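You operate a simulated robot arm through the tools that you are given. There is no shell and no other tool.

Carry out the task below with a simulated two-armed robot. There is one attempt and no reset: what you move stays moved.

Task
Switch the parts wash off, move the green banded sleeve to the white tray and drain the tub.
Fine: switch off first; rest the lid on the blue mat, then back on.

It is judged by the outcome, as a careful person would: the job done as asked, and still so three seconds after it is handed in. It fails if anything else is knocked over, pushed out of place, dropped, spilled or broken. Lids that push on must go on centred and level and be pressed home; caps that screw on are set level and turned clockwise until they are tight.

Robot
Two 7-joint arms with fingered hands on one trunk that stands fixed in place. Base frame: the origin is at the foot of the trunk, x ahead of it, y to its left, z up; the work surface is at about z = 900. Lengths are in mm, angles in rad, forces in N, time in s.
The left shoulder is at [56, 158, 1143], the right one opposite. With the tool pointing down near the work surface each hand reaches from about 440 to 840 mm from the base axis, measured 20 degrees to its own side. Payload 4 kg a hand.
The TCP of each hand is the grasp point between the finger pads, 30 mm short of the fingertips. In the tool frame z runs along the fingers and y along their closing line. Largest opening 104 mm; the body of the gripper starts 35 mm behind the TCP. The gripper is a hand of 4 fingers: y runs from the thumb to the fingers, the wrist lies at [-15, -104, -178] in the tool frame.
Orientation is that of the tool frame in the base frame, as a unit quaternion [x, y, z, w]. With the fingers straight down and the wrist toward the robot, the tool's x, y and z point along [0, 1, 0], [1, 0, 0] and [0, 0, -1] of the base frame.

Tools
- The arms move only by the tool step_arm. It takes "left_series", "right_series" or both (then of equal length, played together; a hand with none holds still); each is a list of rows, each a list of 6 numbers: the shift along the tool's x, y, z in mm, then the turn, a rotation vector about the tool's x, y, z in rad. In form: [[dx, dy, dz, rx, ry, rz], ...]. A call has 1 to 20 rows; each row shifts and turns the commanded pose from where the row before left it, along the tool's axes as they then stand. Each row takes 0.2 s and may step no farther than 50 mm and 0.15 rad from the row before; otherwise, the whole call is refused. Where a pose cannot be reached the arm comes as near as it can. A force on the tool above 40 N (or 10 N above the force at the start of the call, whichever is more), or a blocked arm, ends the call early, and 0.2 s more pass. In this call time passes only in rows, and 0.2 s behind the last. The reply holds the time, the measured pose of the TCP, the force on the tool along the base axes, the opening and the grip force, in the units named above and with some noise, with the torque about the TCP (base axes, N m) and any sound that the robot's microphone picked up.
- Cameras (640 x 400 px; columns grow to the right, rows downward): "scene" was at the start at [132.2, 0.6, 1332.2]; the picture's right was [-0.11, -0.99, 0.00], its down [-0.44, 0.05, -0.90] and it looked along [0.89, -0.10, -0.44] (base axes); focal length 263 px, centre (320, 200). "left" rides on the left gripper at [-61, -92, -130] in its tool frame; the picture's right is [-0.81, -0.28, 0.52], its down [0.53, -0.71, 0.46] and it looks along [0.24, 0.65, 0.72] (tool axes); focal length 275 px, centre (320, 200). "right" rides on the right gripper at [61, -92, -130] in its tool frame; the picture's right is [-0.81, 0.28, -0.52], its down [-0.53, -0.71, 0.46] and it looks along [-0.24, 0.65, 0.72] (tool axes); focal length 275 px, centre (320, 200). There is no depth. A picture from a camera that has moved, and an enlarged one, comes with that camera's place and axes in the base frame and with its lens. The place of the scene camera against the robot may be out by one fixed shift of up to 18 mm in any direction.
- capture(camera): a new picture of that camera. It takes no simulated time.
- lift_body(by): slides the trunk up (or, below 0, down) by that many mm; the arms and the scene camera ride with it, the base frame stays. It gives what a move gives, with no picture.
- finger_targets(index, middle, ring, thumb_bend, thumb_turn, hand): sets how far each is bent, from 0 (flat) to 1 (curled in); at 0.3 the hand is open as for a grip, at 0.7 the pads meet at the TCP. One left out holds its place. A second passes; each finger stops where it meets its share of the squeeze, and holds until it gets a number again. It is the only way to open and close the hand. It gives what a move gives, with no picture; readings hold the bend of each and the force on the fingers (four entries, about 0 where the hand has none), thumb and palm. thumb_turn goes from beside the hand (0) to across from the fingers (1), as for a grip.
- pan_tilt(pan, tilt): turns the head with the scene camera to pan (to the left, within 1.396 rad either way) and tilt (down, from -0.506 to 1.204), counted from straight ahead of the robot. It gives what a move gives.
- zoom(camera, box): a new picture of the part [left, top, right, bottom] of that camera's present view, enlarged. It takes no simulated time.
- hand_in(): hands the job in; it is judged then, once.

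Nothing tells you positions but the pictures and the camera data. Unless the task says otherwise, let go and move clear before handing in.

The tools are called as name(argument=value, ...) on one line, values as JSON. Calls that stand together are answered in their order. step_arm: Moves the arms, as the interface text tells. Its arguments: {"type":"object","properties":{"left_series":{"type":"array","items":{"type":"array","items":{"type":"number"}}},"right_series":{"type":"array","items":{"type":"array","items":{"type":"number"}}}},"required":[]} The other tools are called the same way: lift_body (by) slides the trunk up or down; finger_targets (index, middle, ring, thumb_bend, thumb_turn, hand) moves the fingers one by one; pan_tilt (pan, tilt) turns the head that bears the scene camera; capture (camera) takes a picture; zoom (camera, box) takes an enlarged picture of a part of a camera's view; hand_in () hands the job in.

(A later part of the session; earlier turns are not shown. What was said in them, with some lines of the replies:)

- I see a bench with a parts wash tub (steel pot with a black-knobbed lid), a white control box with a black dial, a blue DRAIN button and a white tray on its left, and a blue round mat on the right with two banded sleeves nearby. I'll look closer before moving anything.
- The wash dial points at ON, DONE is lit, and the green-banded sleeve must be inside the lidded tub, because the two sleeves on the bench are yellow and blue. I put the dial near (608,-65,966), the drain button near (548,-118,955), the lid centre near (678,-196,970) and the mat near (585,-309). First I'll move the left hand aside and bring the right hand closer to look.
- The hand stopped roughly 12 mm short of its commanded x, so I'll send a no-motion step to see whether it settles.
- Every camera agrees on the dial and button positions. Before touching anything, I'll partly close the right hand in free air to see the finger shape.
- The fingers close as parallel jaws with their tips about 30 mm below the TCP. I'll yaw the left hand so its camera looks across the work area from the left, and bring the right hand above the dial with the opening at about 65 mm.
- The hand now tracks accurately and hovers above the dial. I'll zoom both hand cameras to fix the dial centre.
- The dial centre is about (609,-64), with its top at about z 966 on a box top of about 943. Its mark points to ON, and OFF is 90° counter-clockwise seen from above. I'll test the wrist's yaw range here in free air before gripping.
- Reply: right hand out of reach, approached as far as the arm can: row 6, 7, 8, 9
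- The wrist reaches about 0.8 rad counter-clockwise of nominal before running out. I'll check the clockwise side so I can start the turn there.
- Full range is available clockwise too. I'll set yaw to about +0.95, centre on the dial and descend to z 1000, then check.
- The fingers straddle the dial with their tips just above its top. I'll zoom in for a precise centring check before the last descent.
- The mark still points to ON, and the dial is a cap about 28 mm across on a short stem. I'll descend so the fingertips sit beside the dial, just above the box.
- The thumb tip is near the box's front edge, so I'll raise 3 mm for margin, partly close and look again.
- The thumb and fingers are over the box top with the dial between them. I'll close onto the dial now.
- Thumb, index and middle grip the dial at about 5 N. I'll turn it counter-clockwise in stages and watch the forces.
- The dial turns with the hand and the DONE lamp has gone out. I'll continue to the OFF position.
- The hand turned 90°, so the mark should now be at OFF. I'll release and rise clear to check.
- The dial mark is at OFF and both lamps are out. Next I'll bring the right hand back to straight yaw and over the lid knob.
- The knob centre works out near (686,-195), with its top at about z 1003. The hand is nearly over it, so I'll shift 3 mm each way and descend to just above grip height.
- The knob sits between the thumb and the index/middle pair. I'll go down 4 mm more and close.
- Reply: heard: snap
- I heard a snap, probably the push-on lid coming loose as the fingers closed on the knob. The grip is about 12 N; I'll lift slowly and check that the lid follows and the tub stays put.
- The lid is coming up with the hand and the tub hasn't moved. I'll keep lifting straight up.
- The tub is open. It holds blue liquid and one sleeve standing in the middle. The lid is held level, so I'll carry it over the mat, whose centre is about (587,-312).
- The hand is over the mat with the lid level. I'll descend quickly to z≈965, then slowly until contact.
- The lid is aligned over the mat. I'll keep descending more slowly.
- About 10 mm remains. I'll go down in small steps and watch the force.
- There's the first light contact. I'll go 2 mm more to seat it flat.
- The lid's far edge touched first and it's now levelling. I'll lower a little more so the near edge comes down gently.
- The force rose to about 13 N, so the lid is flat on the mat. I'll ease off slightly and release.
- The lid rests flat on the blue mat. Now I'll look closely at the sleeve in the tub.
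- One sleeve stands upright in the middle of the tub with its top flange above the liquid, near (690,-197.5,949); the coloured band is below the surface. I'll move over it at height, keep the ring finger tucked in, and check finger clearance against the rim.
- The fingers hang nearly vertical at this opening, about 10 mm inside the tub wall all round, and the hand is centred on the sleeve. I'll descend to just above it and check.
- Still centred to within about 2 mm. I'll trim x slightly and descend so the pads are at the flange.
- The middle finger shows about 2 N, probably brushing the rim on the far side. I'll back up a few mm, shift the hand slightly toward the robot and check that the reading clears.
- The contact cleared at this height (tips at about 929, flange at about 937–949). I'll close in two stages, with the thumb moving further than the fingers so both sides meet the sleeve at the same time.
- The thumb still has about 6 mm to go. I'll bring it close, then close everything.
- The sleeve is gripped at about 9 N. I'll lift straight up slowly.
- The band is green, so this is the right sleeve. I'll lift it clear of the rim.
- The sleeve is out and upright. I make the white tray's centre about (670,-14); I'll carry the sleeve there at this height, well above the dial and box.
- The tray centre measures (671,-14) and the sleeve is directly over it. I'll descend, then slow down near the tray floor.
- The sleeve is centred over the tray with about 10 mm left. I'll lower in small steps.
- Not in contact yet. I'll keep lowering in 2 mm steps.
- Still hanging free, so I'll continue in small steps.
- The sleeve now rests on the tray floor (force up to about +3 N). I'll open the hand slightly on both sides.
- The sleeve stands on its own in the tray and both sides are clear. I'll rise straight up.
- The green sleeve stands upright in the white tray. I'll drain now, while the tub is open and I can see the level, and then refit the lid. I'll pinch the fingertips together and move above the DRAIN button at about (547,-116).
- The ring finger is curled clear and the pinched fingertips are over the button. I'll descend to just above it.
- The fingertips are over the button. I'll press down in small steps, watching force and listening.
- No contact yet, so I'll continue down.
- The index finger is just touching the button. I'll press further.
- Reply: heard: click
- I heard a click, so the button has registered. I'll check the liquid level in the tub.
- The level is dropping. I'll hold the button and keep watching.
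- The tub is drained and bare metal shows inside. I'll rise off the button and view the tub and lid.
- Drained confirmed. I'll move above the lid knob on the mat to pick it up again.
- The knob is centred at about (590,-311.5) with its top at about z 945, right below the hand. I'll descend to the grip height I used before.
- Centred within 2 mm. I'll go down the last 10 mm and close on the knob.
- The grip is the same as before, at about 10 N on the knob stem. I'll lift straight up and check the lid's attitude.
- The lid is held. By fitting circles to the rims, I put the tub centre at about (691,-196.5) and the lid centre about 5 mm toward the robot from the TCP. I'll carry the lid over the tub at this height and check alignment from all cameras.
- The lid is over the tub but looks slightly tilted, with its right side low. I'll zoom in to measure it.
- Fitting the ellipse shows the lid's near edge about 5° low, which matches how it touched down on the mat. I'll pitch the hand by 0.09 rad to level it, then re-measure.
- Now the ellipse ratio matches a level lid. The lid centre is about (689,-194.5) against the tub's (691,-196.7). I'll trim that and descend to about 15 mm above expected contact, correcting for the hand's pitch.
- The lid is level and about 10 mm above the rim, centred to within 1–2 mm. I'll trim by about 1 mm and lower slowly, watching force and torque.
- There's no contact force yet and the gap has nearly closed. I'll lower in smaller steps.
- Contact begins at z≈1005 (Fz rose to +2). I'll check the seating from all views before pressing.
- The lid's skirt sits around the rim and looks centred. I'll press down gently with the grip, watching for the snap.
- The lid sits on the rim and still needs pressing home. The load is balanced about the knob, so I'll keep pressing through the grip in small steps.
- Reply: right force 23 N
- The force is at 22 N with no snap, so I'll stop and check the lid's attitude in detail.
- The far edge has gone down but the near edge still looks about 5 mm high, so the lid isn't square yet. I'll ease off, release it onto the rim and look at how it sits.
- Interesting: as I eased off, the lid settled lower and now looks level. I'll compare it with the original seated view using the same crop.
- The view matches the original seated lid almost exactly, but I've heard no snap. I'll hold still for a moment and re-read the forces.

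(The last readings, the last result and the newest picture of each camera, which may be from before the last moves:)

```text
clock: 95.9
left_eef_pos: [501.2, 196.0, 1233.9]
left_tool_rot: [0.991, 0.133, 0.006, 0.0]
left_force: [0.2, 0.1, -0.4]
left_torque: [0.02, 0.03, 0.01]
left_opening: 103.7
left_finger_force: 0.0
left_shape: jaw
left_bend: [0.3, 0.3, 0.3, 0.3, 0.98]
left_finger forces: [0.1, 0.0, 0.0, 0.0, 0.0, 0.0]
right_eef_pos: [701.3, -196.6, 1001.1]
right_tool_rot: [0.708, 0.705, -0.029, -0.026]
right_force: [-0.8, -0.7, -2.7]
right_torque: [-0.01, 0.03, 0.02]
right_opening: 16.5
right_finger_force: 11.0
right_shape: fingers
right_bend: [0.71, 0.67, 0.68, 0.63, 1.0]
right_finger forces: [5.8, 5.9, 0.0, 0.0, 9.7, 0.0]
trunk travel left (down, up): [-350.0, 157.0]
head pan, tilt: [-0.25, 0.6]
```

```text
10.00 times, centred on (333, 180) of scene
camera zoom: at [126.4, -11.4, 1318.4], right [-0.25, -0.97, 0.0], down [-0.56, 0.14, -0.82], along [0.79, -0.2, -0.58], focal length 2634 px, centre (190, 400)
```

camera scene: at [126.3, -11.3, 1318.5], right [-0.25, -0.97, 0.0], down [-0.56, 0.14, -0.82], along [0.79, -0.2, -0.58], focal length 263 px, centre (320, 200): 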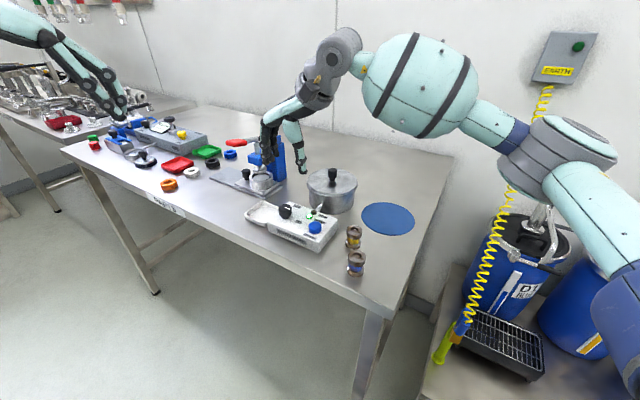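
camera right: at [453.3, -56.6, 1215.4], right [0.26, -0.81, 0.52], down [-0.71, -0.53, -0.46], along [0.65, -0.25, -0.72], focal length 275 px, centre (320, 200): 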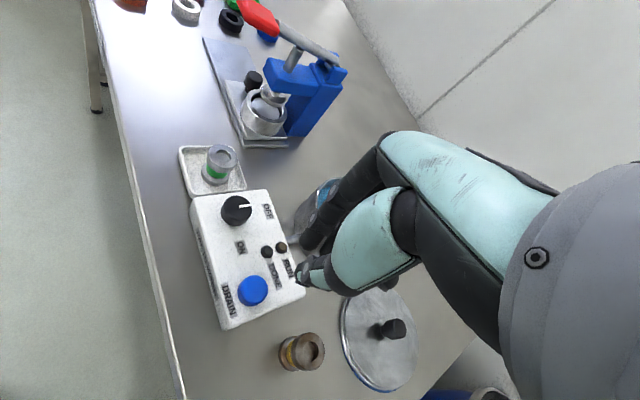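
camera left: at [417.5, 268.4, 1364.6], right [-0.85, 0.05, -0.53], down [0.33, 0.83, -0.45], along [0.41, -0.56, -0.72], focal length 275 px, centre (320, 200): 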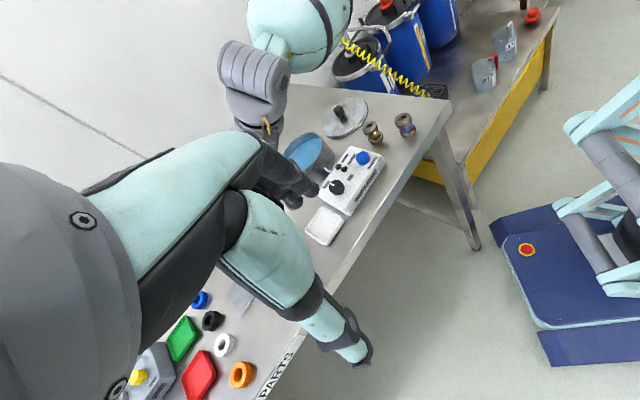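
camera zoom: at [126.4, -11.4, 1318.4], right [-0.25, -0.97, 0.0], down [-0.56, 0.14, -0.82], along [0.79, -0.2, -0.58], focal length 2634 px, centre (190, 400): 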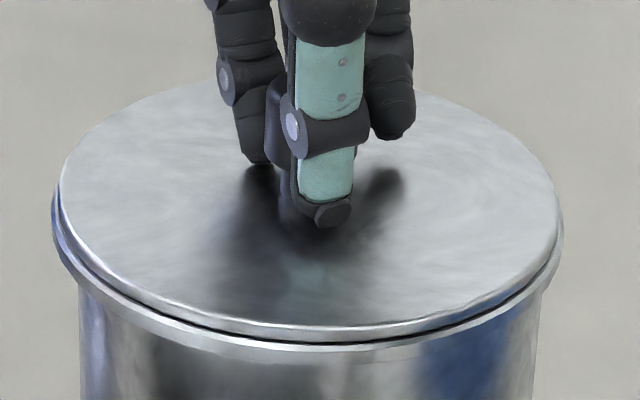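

It has settled in the grip, nearly level. While pressing, the rim pushed the lid toward +x/−y, so I'll trim that way, lower to light contact, and release so the skirt can find its own seat before pressing from above.

step_arm(right_series=[[-0.8, 1.5, 0, 0, 0, 0], [0, 0.12, 1.5, 0, 0, 0], [0, 0, 0, 0, 0, 0], [0, 0, 0, 0, 0, 0]])

step_arm(right_series=[[0, 0.12, 1.5, 0, 0, 0], [0, 0, 0, 0, 0, 0], [0, 0, 0, 0, 0, 0]])

zoom(camera="scene", box=[303, 160, 363, 200])

```text
clock: 96.9
left_eef_pos: [501.6, 197.1, 1235.5]
left_tool_rot: [0.991, 0.133, 0.006, 0.0]
left_force: [-0.2, 0.1, 0.3]
left_torque: [0.03, 0.01, 0.0]
left_opening: 103.8
left_finger_force: 0.0
left_shape: jaw
left_bend: [0.3, 0.3, 0.3, 0.3, 0.98]
left_finger forces: [0.1, 0.1, 0.0, 0.0, 0.1, 0.0]
right_eef_pos: [701.7, -198.0, 1001.8]
right_tool_rot: [0.709, 0.705, -0.029, -0.027]
right_force: [-5.3, 0.3, -2.1]
right_torque: [0.06, 0.11, -0.01]
right_opening: 16.4
right_finger_force: 10.3
right_shape: fingers
right_bend: [0.71, 0.71, 0.68, 0.62, 1.0]
right_finger forces: [4.9, 4.1, 0.0, 0.1, 12.1, 0.0]
trunk travel left (down, up): [-350.0, 157.0]
head pan, tilt: [-0.25, 0.6]
```

```text
clock: 97.7
left_eef_pos: [500.3, 195.8, 1236.1]
left_tool_rot: [0.991, 0.133, 0.006, 0.001]
left_force: [-0.2, 0.1, -1.1]
left_torque: [-0.01, 0.0, 0.03]
left_opening: 103.8
left_finger_force: 0.1
left_shape: jaw
left_bend: [0.3, 0.3, 0.3, 0.3, 0.98]
left_finger forces: [0.0, 0.0, 0.0, 0.1, 0.1, 0.0]
right_eef_pos: [701.5, -196.3, 1001.8]
right_tool_rot: [0.709, 0.704, -0.028, -0.027]
right_force: [-3.5, 2.8, 2.3]
right_torque: [0.06, 0.12, -0.04]
right_opening: 16.6
right_finger_force: 10.9
right_shape: fingers
right_bend: [0.71, 0.71, 0.68, 0.63, 1.0]
right_finger forces: [5.4, 4.6, 0.0, 0.0, 11.0, 0.0]
trunk travel left (down, up): [-350.0, 157.0]
head pan, tilt: [-0.25, 0.6]
```

```text
10.00 times, centred on (333, 180) of scene
camera zoom: at [125.4, -10.8, 1318.6], right [-0.25, -0.97, 0.0], down [-0.56, 0.14, -0.82], along [0.79, -0.2, -0.58], focal length 2634 px, centre (190, 400)
```

zoom: 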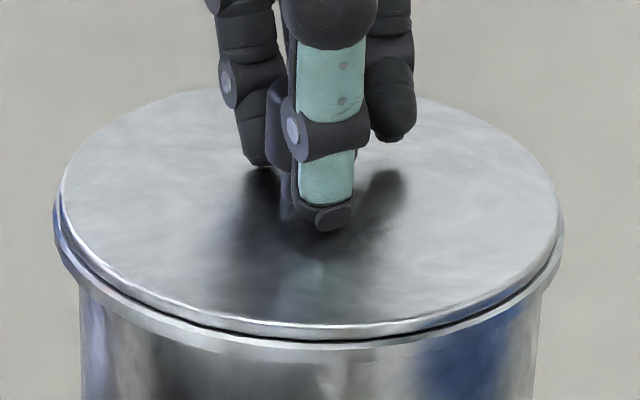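

The lateral force jumped when I shifted, so the skirt is captured around the rim. I'll shift back to neutral and release.

step_arm(right_series=[[0.4, -1.3, 0, 0, 0, 0], [0, 0, 0, 0, 0, 0]])

finger_targets(hand="right", index=0.5, middle=0.5, ring=0.5, thumb_bend=0.5)

zoom(camera="scene", box=[303, 160, 363, 200])

zoom(camera="left", box=[280, 105, 340, 165])

```text
clock: 98.3
left_eef_pos: [501.6, 197.2, 1234.6]
left_tool_rot: [0.991, 0.133, 0.006, 0.001]
left_force: [0.5, -0.3, 0.1]
left_torque: [0.01, -0.04, 0.02]
left_opening: 103.9
left_finger_force: 0.0
left_shape: jaw
left_bend: [0.3, 0.3, 0.3, 0.3, 0.98]
left_finger forces: [0.0, 0.1, 0.1, 0.0, 0.0, 0.1]
right_eef_pos: [701.3, -196.7, 999.2]
right_tool_rot: [0.709, 0.704, -0.028, -0.027]
right_force: [-0.5, 1.4, 1.1]
right_torque: [0.0, 0.03, -0.02]
right_opening: 16.4
right_finger_force: 11.0
right_shape: fingers
right_bend: [0.71, 0.71, 0.68, 0.63, 1.0]
right_finger forces: [5.9, 5.4, 0.1, 0.1, 10.4, 0.0]
trunk travel left (down, up): [-350.0, 157.0]
head pan, tilt: [-0.25, 0.6]
```

```text
clock: 99.3
left_eef_pos: [499.2, 197.1, 1235.5]
left_tool_rot: [0.991, 0.133, 0.008, 0.001]
left_force: [-0.1, 0.0, -0.7]
left_torque: [0.02, 0.01, 0.01]
left_opening: 104.0
left_finger_force: 0.0
left_shape: jaw
left_bend: [0.3, 0.3, 0.3, 0.3, 0.98]
left_finger forces: [0.0, 0.1, 0.0, 0.0, 0.0, 0.1]
right_eef_pos: [699.5, -198.1, 1002.6]
right_tool_rot: [0.709, 0.705, -0.026, -0.026]
right_force: [-2.8, -1.9, 15.1]
right_torque: [0.02, -0.34, 0.0]
right_opening: 47.9
right_finger_force: 7.5
right_shape: fingers
right_bend: [0.53, 0.52, 0.5, 0.5, 1.0]
right_finger forces: [9.4, 5.6, 0.0, 0.0, 0.0, 0.0]
trunk travel left (down, up): [-350.0, 157.0]
head pan, tilt: [-0.25, 0.6]
```

```text
10.00 times, centred on (333, 180) of scene
camera zoom: at [123.6, -11.0, 1318.8], right [-0.25, -0.97, 0.0], down [-0.56, 0.14, -0.82], along [0.79, -0.2, -0.57], focal length 2634 px, centre (190, 400)
```

zoom: 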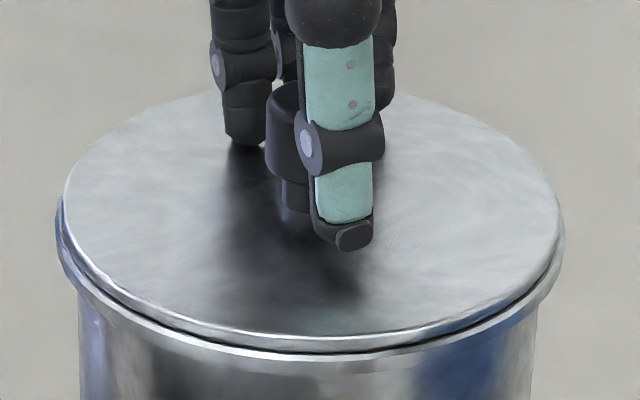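

```text
6.67 times, centred on (310, 135) of left
camera zoom: at [414.8, 269.1, 1365.4], right [-0.85, 0.05, -0.53], down [0.33, 0.83, -0.45], along [0.41, -0.56, -0.72], focal length 1835 px, centre (387, 633)
```

zoom: 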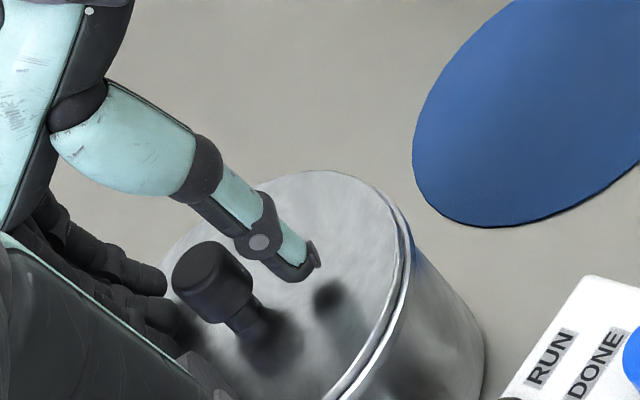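

Released, but the fingertips are pressing on the lid top, so I'll lift straight off and undo the pitch.

step_arm(right_series=[[0, -0.6, -8, 0, 0, 0], [0, -1.5, -20, 0, 0, 0], [0, -2.3, -30, 0, 0, 0], [0, -1.5, -20, 0, 0, 0], [0, 0, 0, -0.045, 0, 0], [0, 0, 0, -0.045, 0, 0], [0, 0, 0, 0, 0, 0]])

zoom(camera="scene", box=[303, 160, 363, 200])

zoom(camera="left", box=[280, 105, 340, 165])

zoom(camera="right", box=[170, 180, 370, 380])

zoom(camera="scene", box=[290, 120, 370, 220])

```text
clock: 100.9
left_eef_pos: [501.7, 195.7, 1234.1]
left_tool_rot: [0.991, 0.133, 0.005, 0.0]
left_force: [0.0, -0.1, 0.4]
left_torque: [0.02, -0.01, 0.03]
left_opening: 104.2
left_finger_force: 0.1
left_shape: jaw
left_bend: [0.3, 0.3, 0.3, 0.3, 0.98]
left_finger forces: [0.0, 0.1, 0.0, 0.0, 0.0, 0.0]
right_eef_pos: [702.8, -196.6, 1078.8]
right_tool_rot: [0.709, 0.705, 0.004, 0.005]
right_force: [-0.4, -0.3, -0.3]
right_torque: [-0.01, 0.0, -0.01]
right_opening: 51.4
right_finger_force: 0.0
right_shape: fingers
right_bend: [0.5, 0.5, 0.5, 0.5, 1.0]
right_finger forces: [0.0, 0.1, 0.0, 0.0, 0.1, 0.1]
trunk travel left (down, up): [-350.0, 157.0]
head pan, tilt: [-0.25, 0.6]
heard: snap
```

```text
10.00 times, centred on (333, 180) of scene
camera zoom: at [126.8, -11.2, 1318.4], right [-0.25, -0.97, 0.0], down [-0.56, 0.14, -0.82], along [0.79, -0.2, -0.58], focal length 2634 px, centre (190, 400)
```

zoom: 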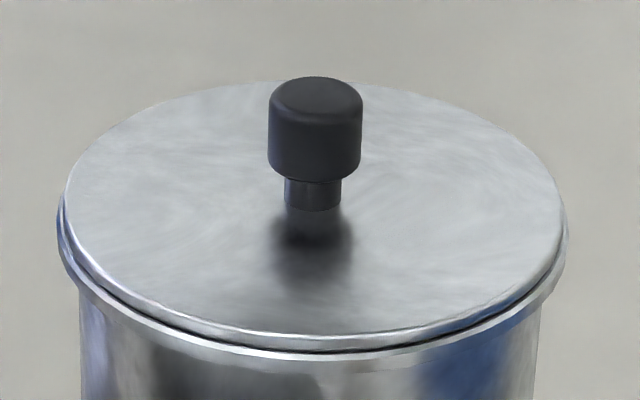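

```text
6.67 times, centred on (310, 135) of left
camera zoom: at [417.8, 268.9, 1364.4], right [-0.85, 0.05, -0.53], down [0.33, 0.83, -0.45], along [0.41, -0.56, -0.72], focal length 1835 px, centre (387, 633)
```

zoom: 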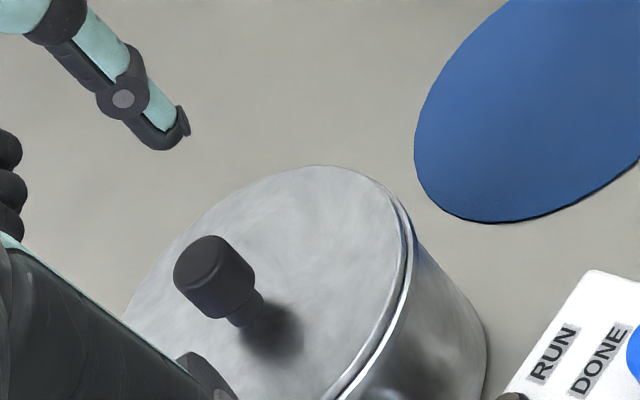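

```text
2.00 times, centred on (270, 280) of right
camera zoom: at [608.2, -134.2, 1208.3], right [0.27, -0.81, 0.52], down [-0.71, -0.53, -0.46], along [0.65, -0.25, -0.72], focal length 551 px, centre (420, 40)
```

zoom: 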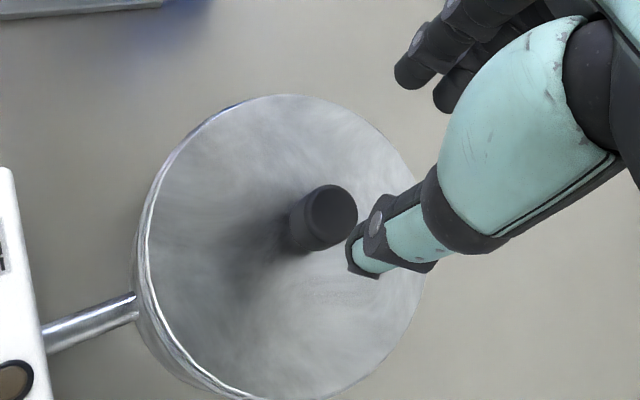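

```text
4.00 times, centred on (330, 170) of scene
camera zoom: at [126.8, -11.2, 1318.4], right [-0.25, -0.97, 0.0], down [-0.56, 0.14, -0.82], along [0.79, -0.2, -0.58], focal length 1054 px, centre (280, 320)
```

zoom: 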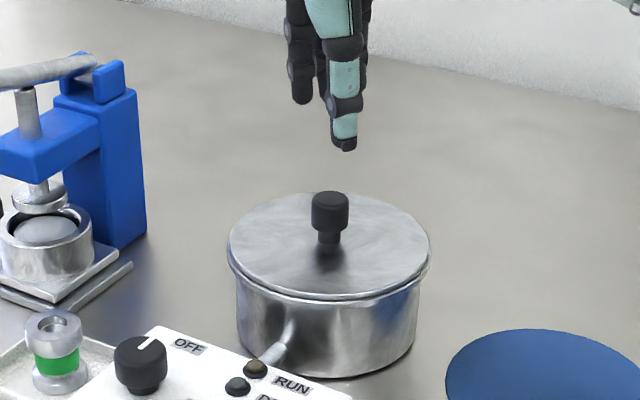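

I heard a snap during that move. I'll compare against the original picture using exactly the same crop to see whether the lid is home.

zoom(camera="scene", box=[260, 150, 350, 240])

zoom(camera="scene", box=[270, 110, 400, 240])

zoom(camera="left", box=[260, 80, 380, 200])

```text
4.44 times, centred on (305, 195) of scene
camera zoom: at [126.8, -11.2, 1318.4], right [-0.25, -0.97, 0.0], down [-0.56, 0.14, -0.82], along [0.79, -0.2, -0.58], focal length 1170 px, centre (387, 222)
```

zoom: 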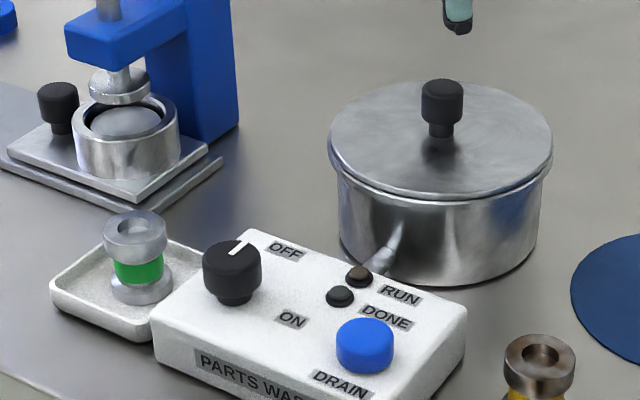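

```text
3.08 times, centred on (335, 175) of scene
camera zoom: at [126.8, -11.2, 1318.4], right [-0.25, -0.97, 0.0], down [-0.56, 0.14, -0.82], along [0.79, -0.2, -0.58], focal length 810 px, centre (274, 277)
```

zoom: 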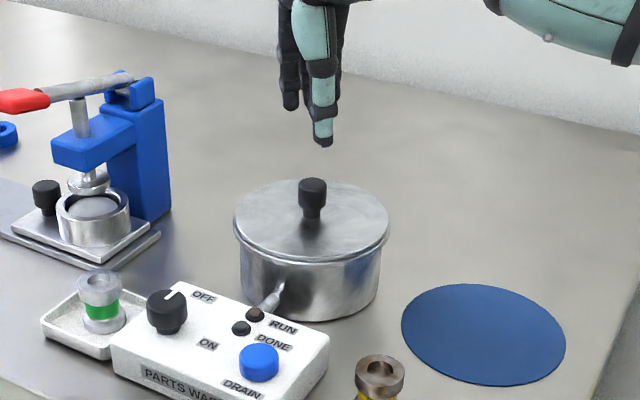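

```text
3.33 times, centred on (320, 140) of left
camera zoom: at [417.8, 268.9, 1364.4], right [-0.85, 0.05, -0.53], down [0.33, 0.83, -0.45], along [0.41, -0.56, -0.72], focal length 918 px, centre (320, 400)
```

zoom: 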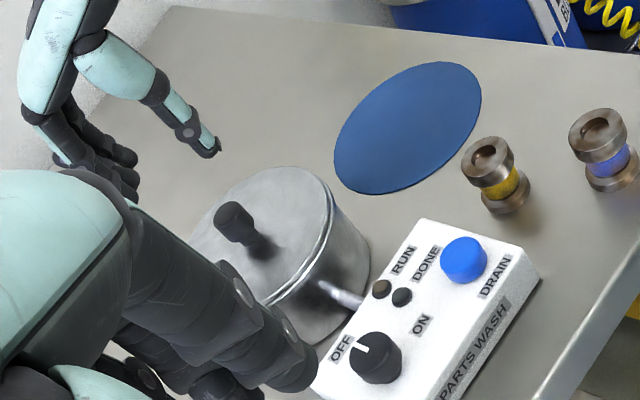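

The knob, lid and tub match the original pictures pixel for pixel, and the lid is level. To be sure it's pressed home, I'll push gently straight down on the knob with closed fingertips.

finger_targets(hand="right", index=0.69, middle=0.69, ring=0.9, thumb_bend=0.66)

step_arm(right_series=[[-1.5, -7.7, 0, 0, 0, 0], [0, 0, 15, 0, 0, 0], [0, 0, 15, 0, 0, 0], [0, 0, 9, 0, 0, 0], [0, 0, 0, 0, 0, 0]])

zoom(camera="scene", box=[300, 140, 370, 210])

zoom(camera="right", box=[220, 180, 370, 330])

zoom(camera="left", box=[270, 100, 340, 170])

```text
clock: 101.9
left_eef_pos: [502.2, 197.0, 1235.6]
left_tool_rot: [0.991, 0.133, 0.005, 0.0]
left_force: [-0.8, -0.2, -0.4]
left_torque: [0.02, 0.0, 0.01]
left_opening: 103.9
left_finger_force: 0.2
left_shape: jaw
left_bend: [0.3, 0.3, 0.3, 0.3, 0.98]
left_finger forces: [0.1, 0.2, 0.0, 0.0, 0.0, 0.1]
right_eef_pos: [700.7, -196.7, 1077.8]
right_tool_rot: [0.709, 0.705, 0.003, 0.005]
right_force: [0.2, 0.5, 0.5]
right_torque: [0.01, 0.0, 0.01]
right_opening: 7.7
right_finger_force: 0.1
right_shape: fingers
right_bend: [0.69, 0.69, 0.9, 0.66, 1.0]
right_finger forces: [0.0, 0.0, 0.0, 0.0, 0.0, 0.0]
trunk travel left (down, up): [-350.0, 157.0]
head pan, tilt: [-0.25, 0.6]
```

```text
clock: 103.1
left_eef_pos: [501.4, 196.2, 1234.5]
left_tool_rot: [0.991, 0.133, 0.005, 0.001]
left_force: [1.0, -0.3, 0.1]
left_torque: [0.01, -0.02, -0.02]
left_opening: 103.9
left_finger_force: 0.0
left_shape: jaw
left_bend: [0.3, 0.3, 0.3, 0.3, 0.98]
left_finger forces: [0.0, 0.0, 0.0, 0.1, 0.0, 0.0]
right_eef_pos: [694.1, -198.5, 1038.9]
right_tool_rot: [0.709, 0.706, 0.004, 0.005]
right_force: [0.0, 0.1, 0.1]
right_torque: [0.01, -0.02, -0.02]
right_opening: 7.6
right_finger_force: 0.0
right_shape: fingers
right_bend: [0.69, 0.69, 0.9, 0.66, 1.0]
right_finger forces: [0.1, 0.0, 0.1, 0.0, 0.0, 0.1]
trunk travel left (down, up): [-350.0, 157.0]
head pan, tilt: [-0.25, 0.6]
```

```text
5.71 times, centred on (335, 175) of scene
camera zoom: at [126.5, -11.2, 1318.4], right [-0.25, -0.97, 0.0], down [-0.56, 0.14, -0.82], along [0.79, -0.2, -0.58], focal length 1505 px, centre (234, 343)
```

zoom: 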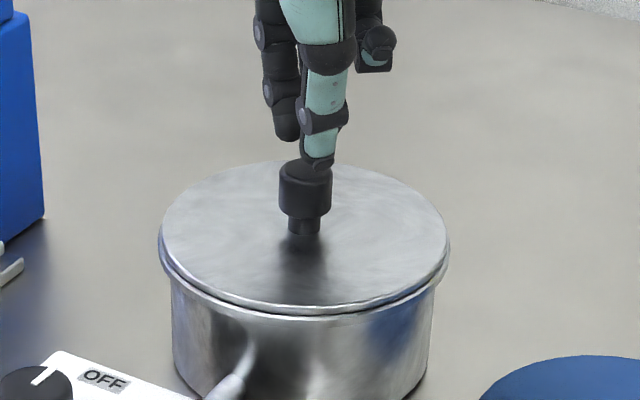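

```text
2.67 times, centred on (295, 255) of right
camera zoom: at [600.4, -136.4, 1168.8], right [0.26, -0.81, 0.52], down [-0.71, -0.53, -0.46], along [0.65, -0.25, -0.72], focal length 734 px, centre (387, 53)
```

zoom: 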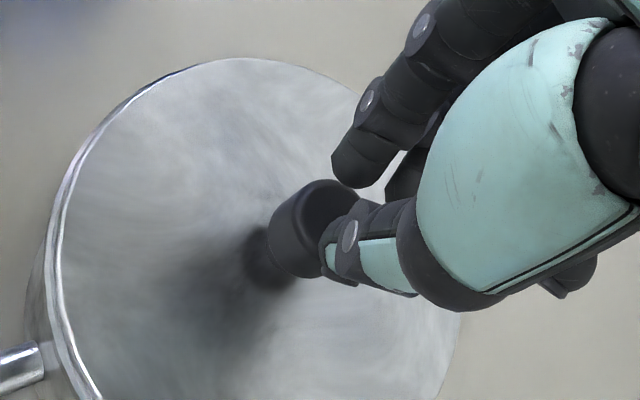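

```text
5.71 times, centred on (305, 135) of left
camera zoom: at [417.4, 268.8, 1364.6], right [-0.85, 0.05, -0.53], down [0.33, 0.83, -0.45], along [0.41, -0.56, -0.72], focal length 1573 px, centre (406, 571)
```

zoom: 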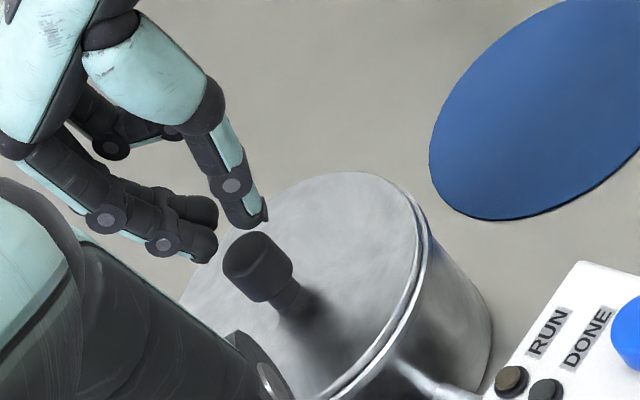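

The thumb sits slightly to the −y side of the knob. I'll shift 2.5 mm and press down in small steps.

step_arm(right_series=[[2.5, 0, 0, 0, 0, 0], [0, 0, 3, 0, 0, 0], [0, 0, 3, 0, 0, 0], [0, 0, 0, 0, 0, 0]])

step_arm(right_series=[[0, 0, 2, 0, 0, 0], [0, 0, 2, 0, 0, 0], [0, 0, 0, 0, 0, 0]])

zoom(camera="scene", box=[300, 140, 370, 210])

```text
clock: 104.1
left_eef_pos: [502.8, 196.3, 1235.5]
left_tool_rot: [0.991, 0.133, 0.006, -0.001]
left_force: [0.3, -0.4, -1.0]
left_torque: [0.02, 0.01, -0.01]
left_opening: 103.4
left_finger_force: 0.2
left_shape: jaw
left_bend: [0.3, 0.3, 0.3, 0.3, 0.98]
left_finger forces: [0.0, 0.0, 0.0, 0.1, 0.0, 0.0]
right_eef_pos: [693.1, -196.4, 1032.8]
right_tool_rot: [0.709, 0.705, 0.004, 0.005]
right_force: [0.4, 0.4, -0.2]
right_torque: [-0.01, -0.05, -0.01]
right_opening: 7.5
right_finger_force: 0.0
right_shape: fingers
right_bend: [0.69, 0.69, 0.9, 0.66, 1.0]
right_finger forces: [0.0, 0.0, 0.1, 0.0, 0.0, 0.1]
trunk travel left (down, up): [-350.0, 157.0]
head pan, tilt: [-0.25, 0.6]
```

```text
clock: 104.9
left_eef_pos: [501.4, 195.7, 1235.1]
left_tool_rot: [0.991, 0.134, 0.007, -0.001]
left_force: [0.2, -0.6, -0.4]
left_torque: [-0.04, -0.03, 0.01]
left_opening: 103.8
left_finger_force: 0.0
left_shape: jaw
left_bend: [0.3, 0.3, 0.3, 0.3, 0.98]
left_finger forces: [0.0, 0.0, 0.1, 0.0, 0.0, 0.0]
right_eef_pos: [693.4, -196.3, 1028.2]
right_tool_rot: [0.709, 0.705, 0.004, 0.005]
right_force: [0.5, 0.8, 0.1]
right_torque: [0.02, 0.01, -0.03]
right_opening: 7.4
right_finger_force: 0.0
right_shape: fingers
right_bend: [0.69, 0.69, 0.9, 0.66, 1.0]
right_finger forces: [0.0, 0.0, 0.0, 0.0, 0.1, 0.0]
trunk travel left (down, up): [-350.0, 157.0]
head pan, tilt: [-0.25, 0.6]
```

```text
5.71 times, centred on (335, 175) of scene
camera zoom: at [126.4, -11.4, 1318.4], right [-0.25, -0.97, 0.0], down [-0.56, 0.14, -0.82], along [0.79, -0.2, -0.58], focal length 1505 px, centre (234, 343)
```

zoom: 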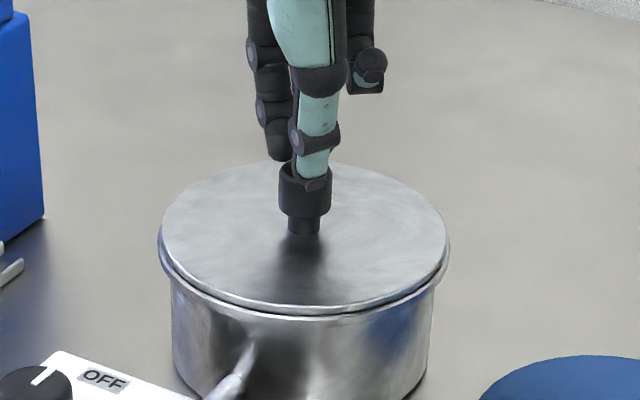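

The fingertips are right at the knob top. I'll continue in small steps.

step_arm(right_series=[[0, 0, 1.5, 0, 0, 0], [0, 0, 1.5, 0, 0, 0], [0, 0, 0, 0, 0, 0]])

step_arm(right_series=[[0, 0, 1.5, 0, 0, 0], [0, 0, 0, 0, 0, 0]])

zoom(camera="scene", box=[300, 140, 370, 210])

zoom(camera="left", box=[270, 100, 340, 170])

```text
clock: 105.7
left_eef_pos: [501.3, 197.2, 1236.0]
left_tool_rot: [0.991, 0.134, 0.006, 0.0]
left_force: [-0.5, -0.4, 0.8]
left_torque: [0.0, 0.02, 0.0]
left_opening: 104.0
left_finger_force: 0.0
left_shape: jaw
left_bend: [0.3, 0.3, 0.3, 0.3, 0.98]
left_finger forces: [0.0, 0.0, 0.1, 0.1, 0.0, 0.0]
right_eef_pos: [693.9, -196.0, 1028.3]
right_tool_rot: [0.709, 0.705, 0.005, 0.005]
right_force: [2.5, -0.5, 7.7]
right_torque: [0.0, -0.12, -0.03]
right_opening: 7.4
right_finger_force: 3.8
right_shape: fingers
right_bend: [0.69, 0.69, 0.9, 0.66, 1.0]
right_finger forces: [5.6, 2.3, 0.0, 0.0, 0.1, 0.0]
trunk travel left (down, up): [-350.0, 157.0]
head pan, tilt: [-0.25, 0.6]
```

```text
clock: 106.3
left_eef_pos: [499.8, 196.6, 1235.6]
left_tool_rot: [0.991, 0.133, 0.007, 0.0]
left_force: [-0.2, -0.2, 0.0]
left_torque: [0.02, -0.01, 0.0]
left_opening: 104.0
left_finger_force: 0.1
left_shape: jaw
left_bend: [0.3, 0.3, 0.3, 0.3, 0.98]
left_finger forces: [0.1, 0.0, 0.1, 0.0, 0.0, 0.0]
right_eef_pos: [694.9, -195.4, 1027.2]
right_tool_rot: [0.709, 0.705, 0.007, 0.006]
right_force: [4.5, -1.6, 17.1]
right_torque: [-0.02, -0.31, -0.05]
right_opening: 7.3
right_finger_force: 8.4
right_shape: fingers
right_bend: [0.69, 0.69, 0.9, 0.66, 1.0]
right_finger forces: [13.2, 3.8, 0.0, 0.1, 0.1, 0.0]
trunk travel left (down, up): [-350.0, 157.0]
head pan, tilt: [-0.25, 0.6]
```

```text
5.71 times, centred on (335, 175) of scene
camera zoom: at [124.8, -10.9, 1318.7], right [-0.25, -0.97, 0.0], down [-0.56, 0.14, -0.82], along [0.79, -0.2, -0.57], focal length 1505 px, centre (234, 343)
```

zoom: 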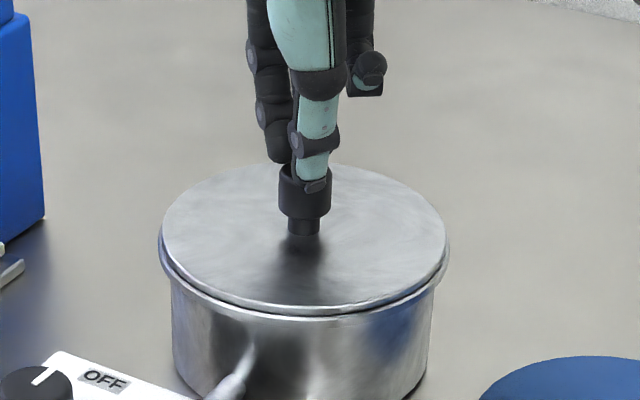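

```text
5.71 times, centred on (305, 135) of left
camera zoom: at [415.8, 269.2, 1365.1], right [-0.85, 0.05, -0.53], down [0.33, 0.83, -0.45], along [0.41, -0.56, -0.72], focal length 1573 px, centre (406, 571)
```

zoom: 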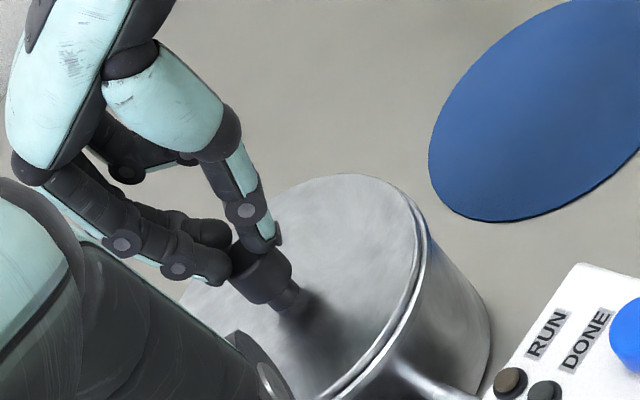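

The lid is rigid under 17 N with no movement. The contact is on the knob's far edge, so I'll lift slightly, shift 6 mm toward the robot for a centred press, and push a bit harder to confirm it's home.

step_arm(right_series=[[0, 0, -10, 0, 0, 0], [0, 0, -6, 0, 0, 0], [0, 0, 0, 0, 0, 0]])

finger_targets(hand="right", thumb_bend=0.55)

step_arm(right_series=[[-1, -7, 0, 0, 0, 0], [0, 0, 0, 0, 0, 0], [0, 0, 6, 0, 0, 0], [0, 0, 4, 0, 0, 0], [0, 0, 3, 0, 0, 0], [0, 0, 0, 0, 0, 0]])

zoom(camera="left", box=[270, 100, 340, 170])

zoom(camera="right", box=[220, 180, 370, 330])

zoom(camera="scene", box=[300, 140, 370, 210])

```text
clock: 107.1
left_eef_pos: [501.8, 196.6, 1235.0]
left_tool_rot: [0.991, 0.133, 0.006, 0.0]
left_force: [0.7, 0.9, -1.0]
left_torque: [0.01, 0.05, -0.04]
left_opening: 103.9
left_finger_force: 0.1
left_shape: jaw
left_bend: [0.3, 0.3, 0.3, 0.3, 0.98]
left_finger forces: [0.0, 0.1, 0.1, 0.0, 0.0, 0.0]
right_eef_pos: [694.9, -196.0, 1040.5]
right_tool_rot: [0.708, 0.706, 0.004, 0.004]
right_force: [0.7, -0.6, 0.3]
right_torque: [0.01, -0.02, 0.0]
right_opening: 7.3
right_finger_force: 0.0
right_shape: fingers
right_bend: [0.69, 0.69, 0.9, 0.66, 1.0]
right_finger forces: [0.0, 0.0, 0.0, 0.0, 0.0, 0.1]
trunk travel left (down, up): [-350.0, 157.0]
head pan, tilt: [-0.25, 0.6]
```

```text
clock: 108.1
left_eef_pos: [501.7, 195.9, 1234.6]
left_tool_rot: [0.991, 0.134, 0.006, 0.0]
left_force: [1.1, 0.5, -0.4]
left_torque: [-0.03, 0.02, -0.01]
left_opening: 103.9
left_finger_force: 0.1
left_shape: jaw
left_bend: [0.3, 0.3, 0.3, 0.3, 0.98]
left_finger forces: [0.1, 0.0, 0.0, 0.0, 0.1, 0.0]
right_eef_pos: [694.7, -195.5, 1040.9]
right_tool_rot: [0.709, 0.705, 0.004, 0.004]
right_force: [0.4, 0.6, 0.3]
right_torque: [-0.04, -0.03, 0.0]
right_opening: 21.2
right_finger_force: 0.0
right_shape: fingers
right_bend: [0.69, 0.69, 0.9, 0.55, 1.0]
right_finger forces: [0.0, 0.1, 0.0, 0.1, 0.0, 0.0]
trunk travel left (down, up): [-350.0, 157.0]
head pan, tilt: [-0.25, 0.6]
```

```text
clock: 109.5
left_eef_pos: [502.0, 196.7, 1235.0]
left_tool_rot: [0.991, 0.132, 0.006, 0.001]
left_force: [0.2, 0.8, 0.2]
left_torque: [0.0, -0.01, 0.0]
left_opening: 104.2
left_finger_force: 0.0
left_shape: jaw
left_bend: [0.3, 0.3, 0.3, 0.3, 0.98]
left_finger forces: [0.0, 0.0, 0.0, 0.0, 0.0, 0.0]
right_eef_pos: [688.0, -196.9, 1028.9]
right_tool_rot: [0.708, 0.706, 0.005, 0.006]
right_force: [0.5, 1.7, 4.1]
right_torque: [0.05, -0.09, 0.01]
right_opening: 20.8
right_finger_force: 2.3
right_shape: fingers
right_bend: [0.69, 0.69, 0.9, 0.55, 1.0]
right_finger forces: [3.8, 0.7, 0.0, 0.0, 0.1, 0.0]
trunk travel left (down, up): [-350.0, 157.0]
head pan, tilt: [-0.25, 0.6]
```

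```text
5.71 times, centred on (305, 135) of left
camera zoom: at [416.9, 268.9, 1364.8], right [-0.85, 0.05, -0.53], down [0.33, 0.83, -0.45], along [0.41, -0.56, -0.72], focal length 1573 px, centre (406, 571)
```

zoom: 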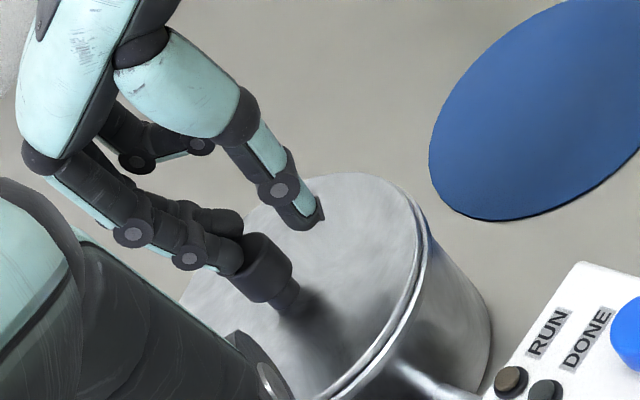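

```text
2.67 times, centred on (295, 255) of right
camera zoom: at [595.1, -134.7, 1158.7], right [0.26, -0.81, 0.52], down [-0.71, -0.53, -0.46], along [0.65, -0.25, -0.72], focal length 734 px, centre (387, 53)
```

zoom: 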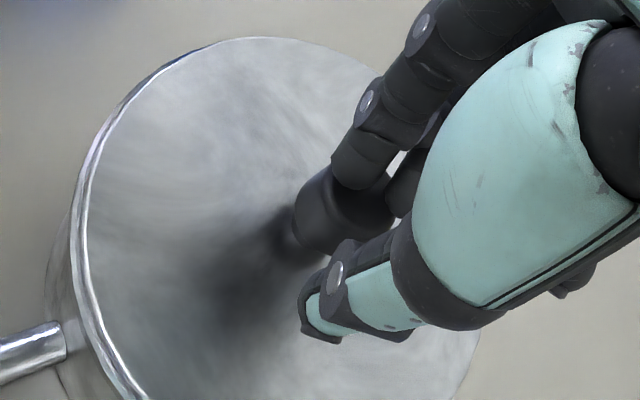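

```text
5.71 times, centred on (335, 175) of scene
camera zoom: at [125.9, -11.2, 1318.5], right [-0.25, -0.97, 0.0], down [-0.56, 0.14, -0.82], along [0.79, -0.2, -0.58], focal length 1505 px, centre (234, 343)
```

zoom: 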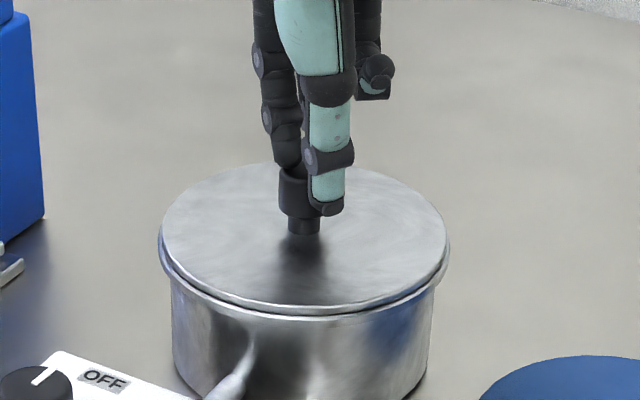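

The index and middle tips are now centred on the knob with the thumb clear. I'll press gradually to about 25–30 N.

step_arm(right_series=[[0, 0, 1.5, 0, 0, 0], [0, 0, 1.5, 0, 0, 0], [0, 0, 0, 0, 0, 0]])

step_arm(right_series=[[0, 0, 1.5, 0, 0, 0], [0, 0, 0, 0, 0, 0]])

```text
clock: 110.3
left_eef_pos: [500.9, 197.1, 1235.4]
left_tool_rot: [0.991, 0.134, 0.006, 0.001]
left_force: [-0.8, 0.4, -1.1]
left_torque: [0.01, -0.01, 0.0]
left_opening: 103.8
left_finger_force: 0.1
left_shape: jaw
left_bend: [0.3, 0.3, 0.3, 0.3, 0.98]
left_finger forces: [0.0, 0.1, 0.0, 0.0, 0.1, 0.1]
right_eef_pos: [687.0, -196.0, 1027.5]
right_tool_rot: [0.709, 0.705, 0.007, 0.007]
right_force: [5.1, -2.1, 18.7]
right_torque: [0.08, -0.35, -0.07]
right_opening: 21.2
right_finger_force: 9.8
right_shape: fingers
right_bend: [0.68, 0.69, 0.9, 0.55, 1.0]
right_finger forces: [16.2, 3.0, 0.0, 0.0, 0.0, 0.0]
trunk travel left (down, up): [-350.0, 157.0]
head pan, tilt: [-0.25, 0.6]
```

```text
clock: 110.9
left_eef_pos: [500.9, 196.9, 1235.1]
left_tool_rot: [0.991, 0.133, 0.006, 0.001]
left_force: [0.3, 0.0, 0.2]
left_torque: [0.02, -0.05, 0.01]
left_opening: 104.0
left_finger_force: 0.0
left_shape: jaw
left_bend: [0.3, 0.3, 0.3, 0.3, 0.98]
left_finger forces: [0.0, 0.0, 0.0, 0.0, 0.0, 0.0]
right_eef_pos: [687.5, -196.5, 1028.7]
right_tool_rot: [0.709, 0.705, 0.006, 0.008]
right_force: [8.4, -3.2, 25.8]
right_torque: [0.08, -0.52, -0.03]
right_opening: 21.9
right_finger_force: 13.4
right_shape: fingers
right_bend: [0.68, 0.68, 0.9, 0.55, 1.0]
right_finger forces: [21.6, 4.9, 0.0, 0.0, 0.0, 0.0]
trunk travel left (down, up): [-350.0, 157.0]
head pan, tilt: [-0.25, 0.6]
```

The lid stays rigid at 26 N with no further travel and no new snap, so it's home. I'll lift off and move the right hand clear.

step_arm(right_series=[[0, 0, -5, 0, 0, 0], [0, 0, -10, 0, 0, 0], [0, 0, -25, 0, 0, 0], [0, 0, -35, 0, 0, 0], [0, 0, -35, 0, 0, 0], [0, 0, -35, 0, 0, 0], [0, 0, 0, 0, 0, 0]])

zoom(camera="scene", box=[260, 150, 350, 240])

zoom(camera="scene", box=[303, 160, 363, 200])

zoom(camera="left", box=[260, 80, 380, 200])

```text
clock: 112.5
left_eef_pos: [502.8, 194.9, 1235.1]
left_tool_rot: [0.991, 0.133, 0.005, 0.001]
left_force: [-0.4, -0.4, -0.3]
left_torque: [-0.01, 0.0, -0.04]
left_opening: 104.0
left_finger_force: 0.1
left_shape: jaw
left_bend: [0.3, 0.3, 0.3, 0.3, 0.98]
left_finger forces: [0.0, 0.1, 0.0, 0.1, 0.0, 0.0]
right_eef_pos: [684.8, -198.3, 1169.4]
right_tool_rot: [0.708, 0.706, 0.003, 0.005]
right_force: [0.5, -0.7, -0.2]
right_torque: [0.01, -0.01, -0.01]
right_opening: 21.2
right_finger_force: 0.1
right_shape: fingers
right_bend: [0.69, 0.69, 0.9, 0.55, 1.0]
right_finger forces: [0.1, 0.0, 0.0, 0.0, 0.0, 0.0]
trunk travel left (down, up): [-350.0, 157.0]
head pan, tilt: [-0.25, 0.6]
```

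```text
4.44 times, centred on (305, 195) of scene
camera zoom: at [126.8, -11.6, 1318.4], right [-0.25, -0.97, 0.0], down [-0.56, 0.14, -0.82], along [0.79, -0.2, -0.58], focal length 1170 px, centre (387, 222)
```

zoom: 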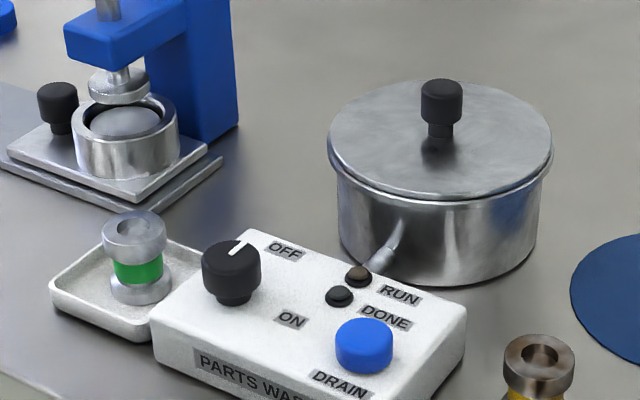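

```text
10.00 times, centred on (333, 180) of scene
camera zoom: at [126.8, -11.6, 1318.4], right [-0.25, -0.97, 0.0], down [-0.56, 0.14, -0.82], along [0.79, -0.2, -0.58], focal length 2634 px, centre (190, 400)
```

zoom: 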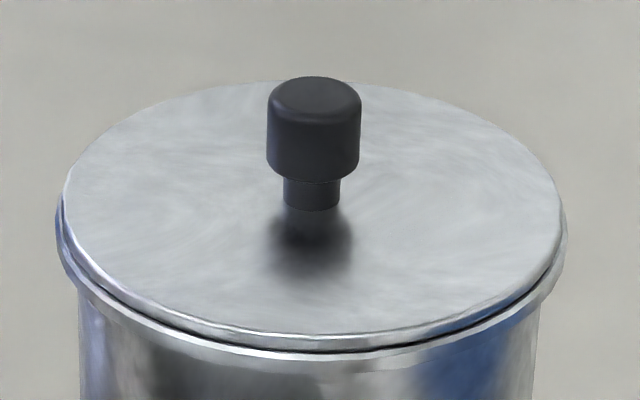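

```text
3.33 times, centred on (320, 140) of left
camera zoom: at [417.8, 268.4, 1364.5], right [-0.85, 0.05, -0.53], down [0.33, 0.83, -0.45], along [0.41, -0.56, -0.72], focal length 918 px, centre (320, 400)
```

zoom: 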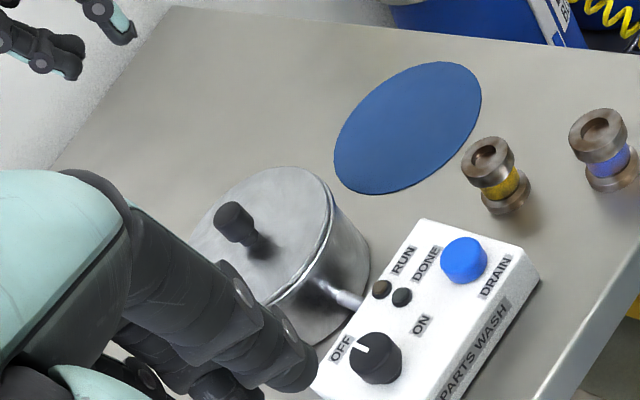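

Everything matches: dial at OFF, green sleeve in the tray, tub drained, lid level and home. I'll retract the right hand clear and take a final look.

step_arm(right_series=[[0, 0, -30, 0, 0, 0], [-19, -26, -10, 0, 0, 0], [-19, -26, -8, 0, 0, 0], [-19, -26, -8, 0, 0, 0], [-19, -26, -8, 0, 0, 0], [-19, -26, -6, 0, 0, 0], [-19, -26, 0, 0, 0, 0], [0, 0, 0, 0, 0, 0]])

capture(camera="scene")

zoom(camera="scene", box=[220, 140, 430, 290])

zoom(camera="right", box=[0, 80, 320, 380])

```text
clock: 114.3
left_eef_pos: [502.8, 196.7, 1234.4]
left_tool_rot: [0.991, 0.133, 0.005, 0.001]
left_force: [-0.3, 0.4, -0.8]
left_torque: [0.02, 0.0, 0.0]
left_opening: 103.8
left_finger_force: 0.0
left_shape: jaw
left_bend: [0.3, 0.3, 0.3, 0.3, 0.98]
left_finger forces: [0.0, 0.0, 0.0, 0.0, 0.0, 0.0]
right_eef_pos: [530.0, -309.8, 1234.9]
right_tool_rot: [0.709, 0.705, 0.003, 0.004]
right_force: [0.2, -0.1, 0.2]
right_torque: [0.0, -0.01, 0.02]
right_opening: 21.2
right_finger_force: 0.1
right_shape: fingers
right_bend: [0.69, 0.69, 0.9, 0.55, 1.0]
right_finger forces: [0.1, 0.0, 0.0, 0.0, 0.0, 0.0]
trunk travel left (down, up): [-350.0, 157.0]
head pan, tilt: [-0.25, 0.6]
```

```text
taken
camera scene: at [126.7, -10.8, 1318.4], right [-0.25, -0.97, 0.0], down [-0.56, 0.14, -0.82], along [0.79, -0.2, -0.58], focal length 263 px, centre (320, 200)
```

scene: 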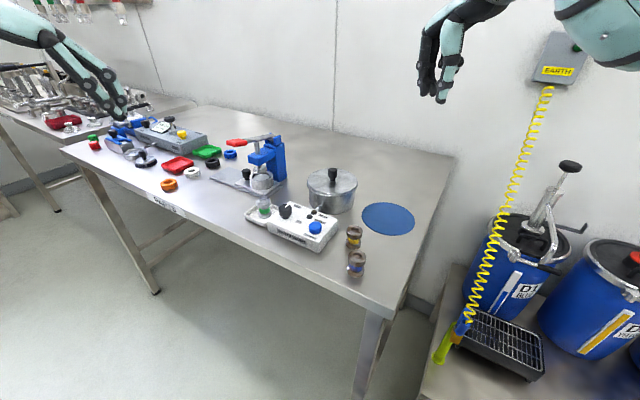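

```text
2.67 times, centred on (325, 215) of scene
camera zoom: at [126.7, -10.8, 1318.4], right [-0.25, -0.97, 0.0], down [-0.56, 0.14, -0.82], along [0.79, -0.2, -0.58], focal length 702 px, centre (307, 160)
```

zoom: 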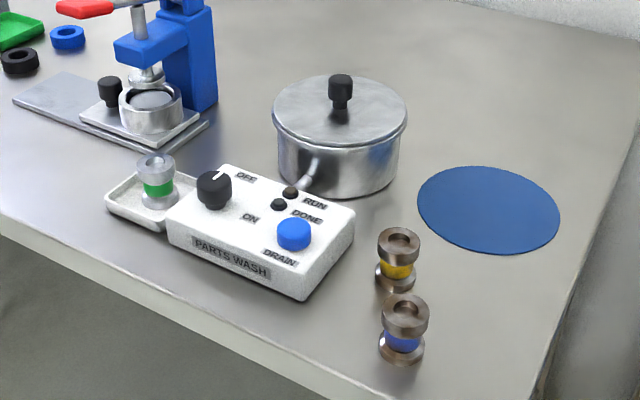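

```text
1.33 times, centred on (160, 230) of right
camera zoom: at [436.5, -247.5, 1365.7], right [0.27, -0.81, 0.52], down [-0.71, -0.53, -0.46], along [0.65, -0.25, -0.72], focal length 367 px, centre (533, 160)
```

zoom: 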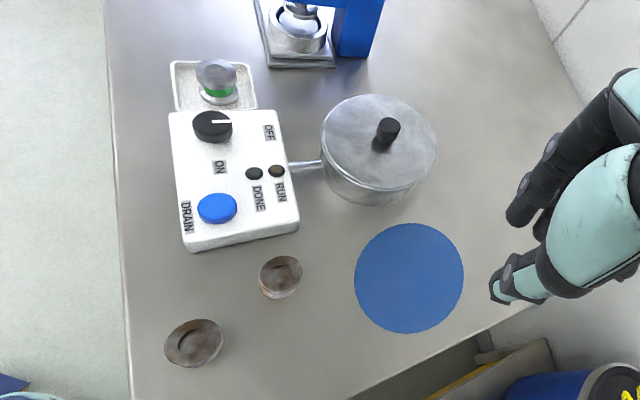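

The final views show the dial at OFF with both lamps out and the green-banded sleeve upright in the white tray. The tub is drained, with its lid centred, level and home. The mat and the other two sleeves are where they started, and both hands are empty and clear, so I'm handing in.

hand_in()

```text
The job is handed in.
```

The job is done and handed in; I haven't seen the verdict.

- **Parts wash:** I switched it off first. The dial points to OFF and both lamps are out.
- **Green-banded sleeve:** it was inside the tub and now stands upright in the white tray.
- **Tub:** I pressed DRAIN with the lid still off and held it until bare metal showed.
- **Lid:** I rested it on the blue mat, then put it back on last. I heard it snap and it looks centred and level. It didn't move when I pressed the knob with about 26 N.

The lid jammed slightly on the way back on, and I eased it off and let it settle before it seated. Nothing else was knocked or moved, and both hands are empty and clear.
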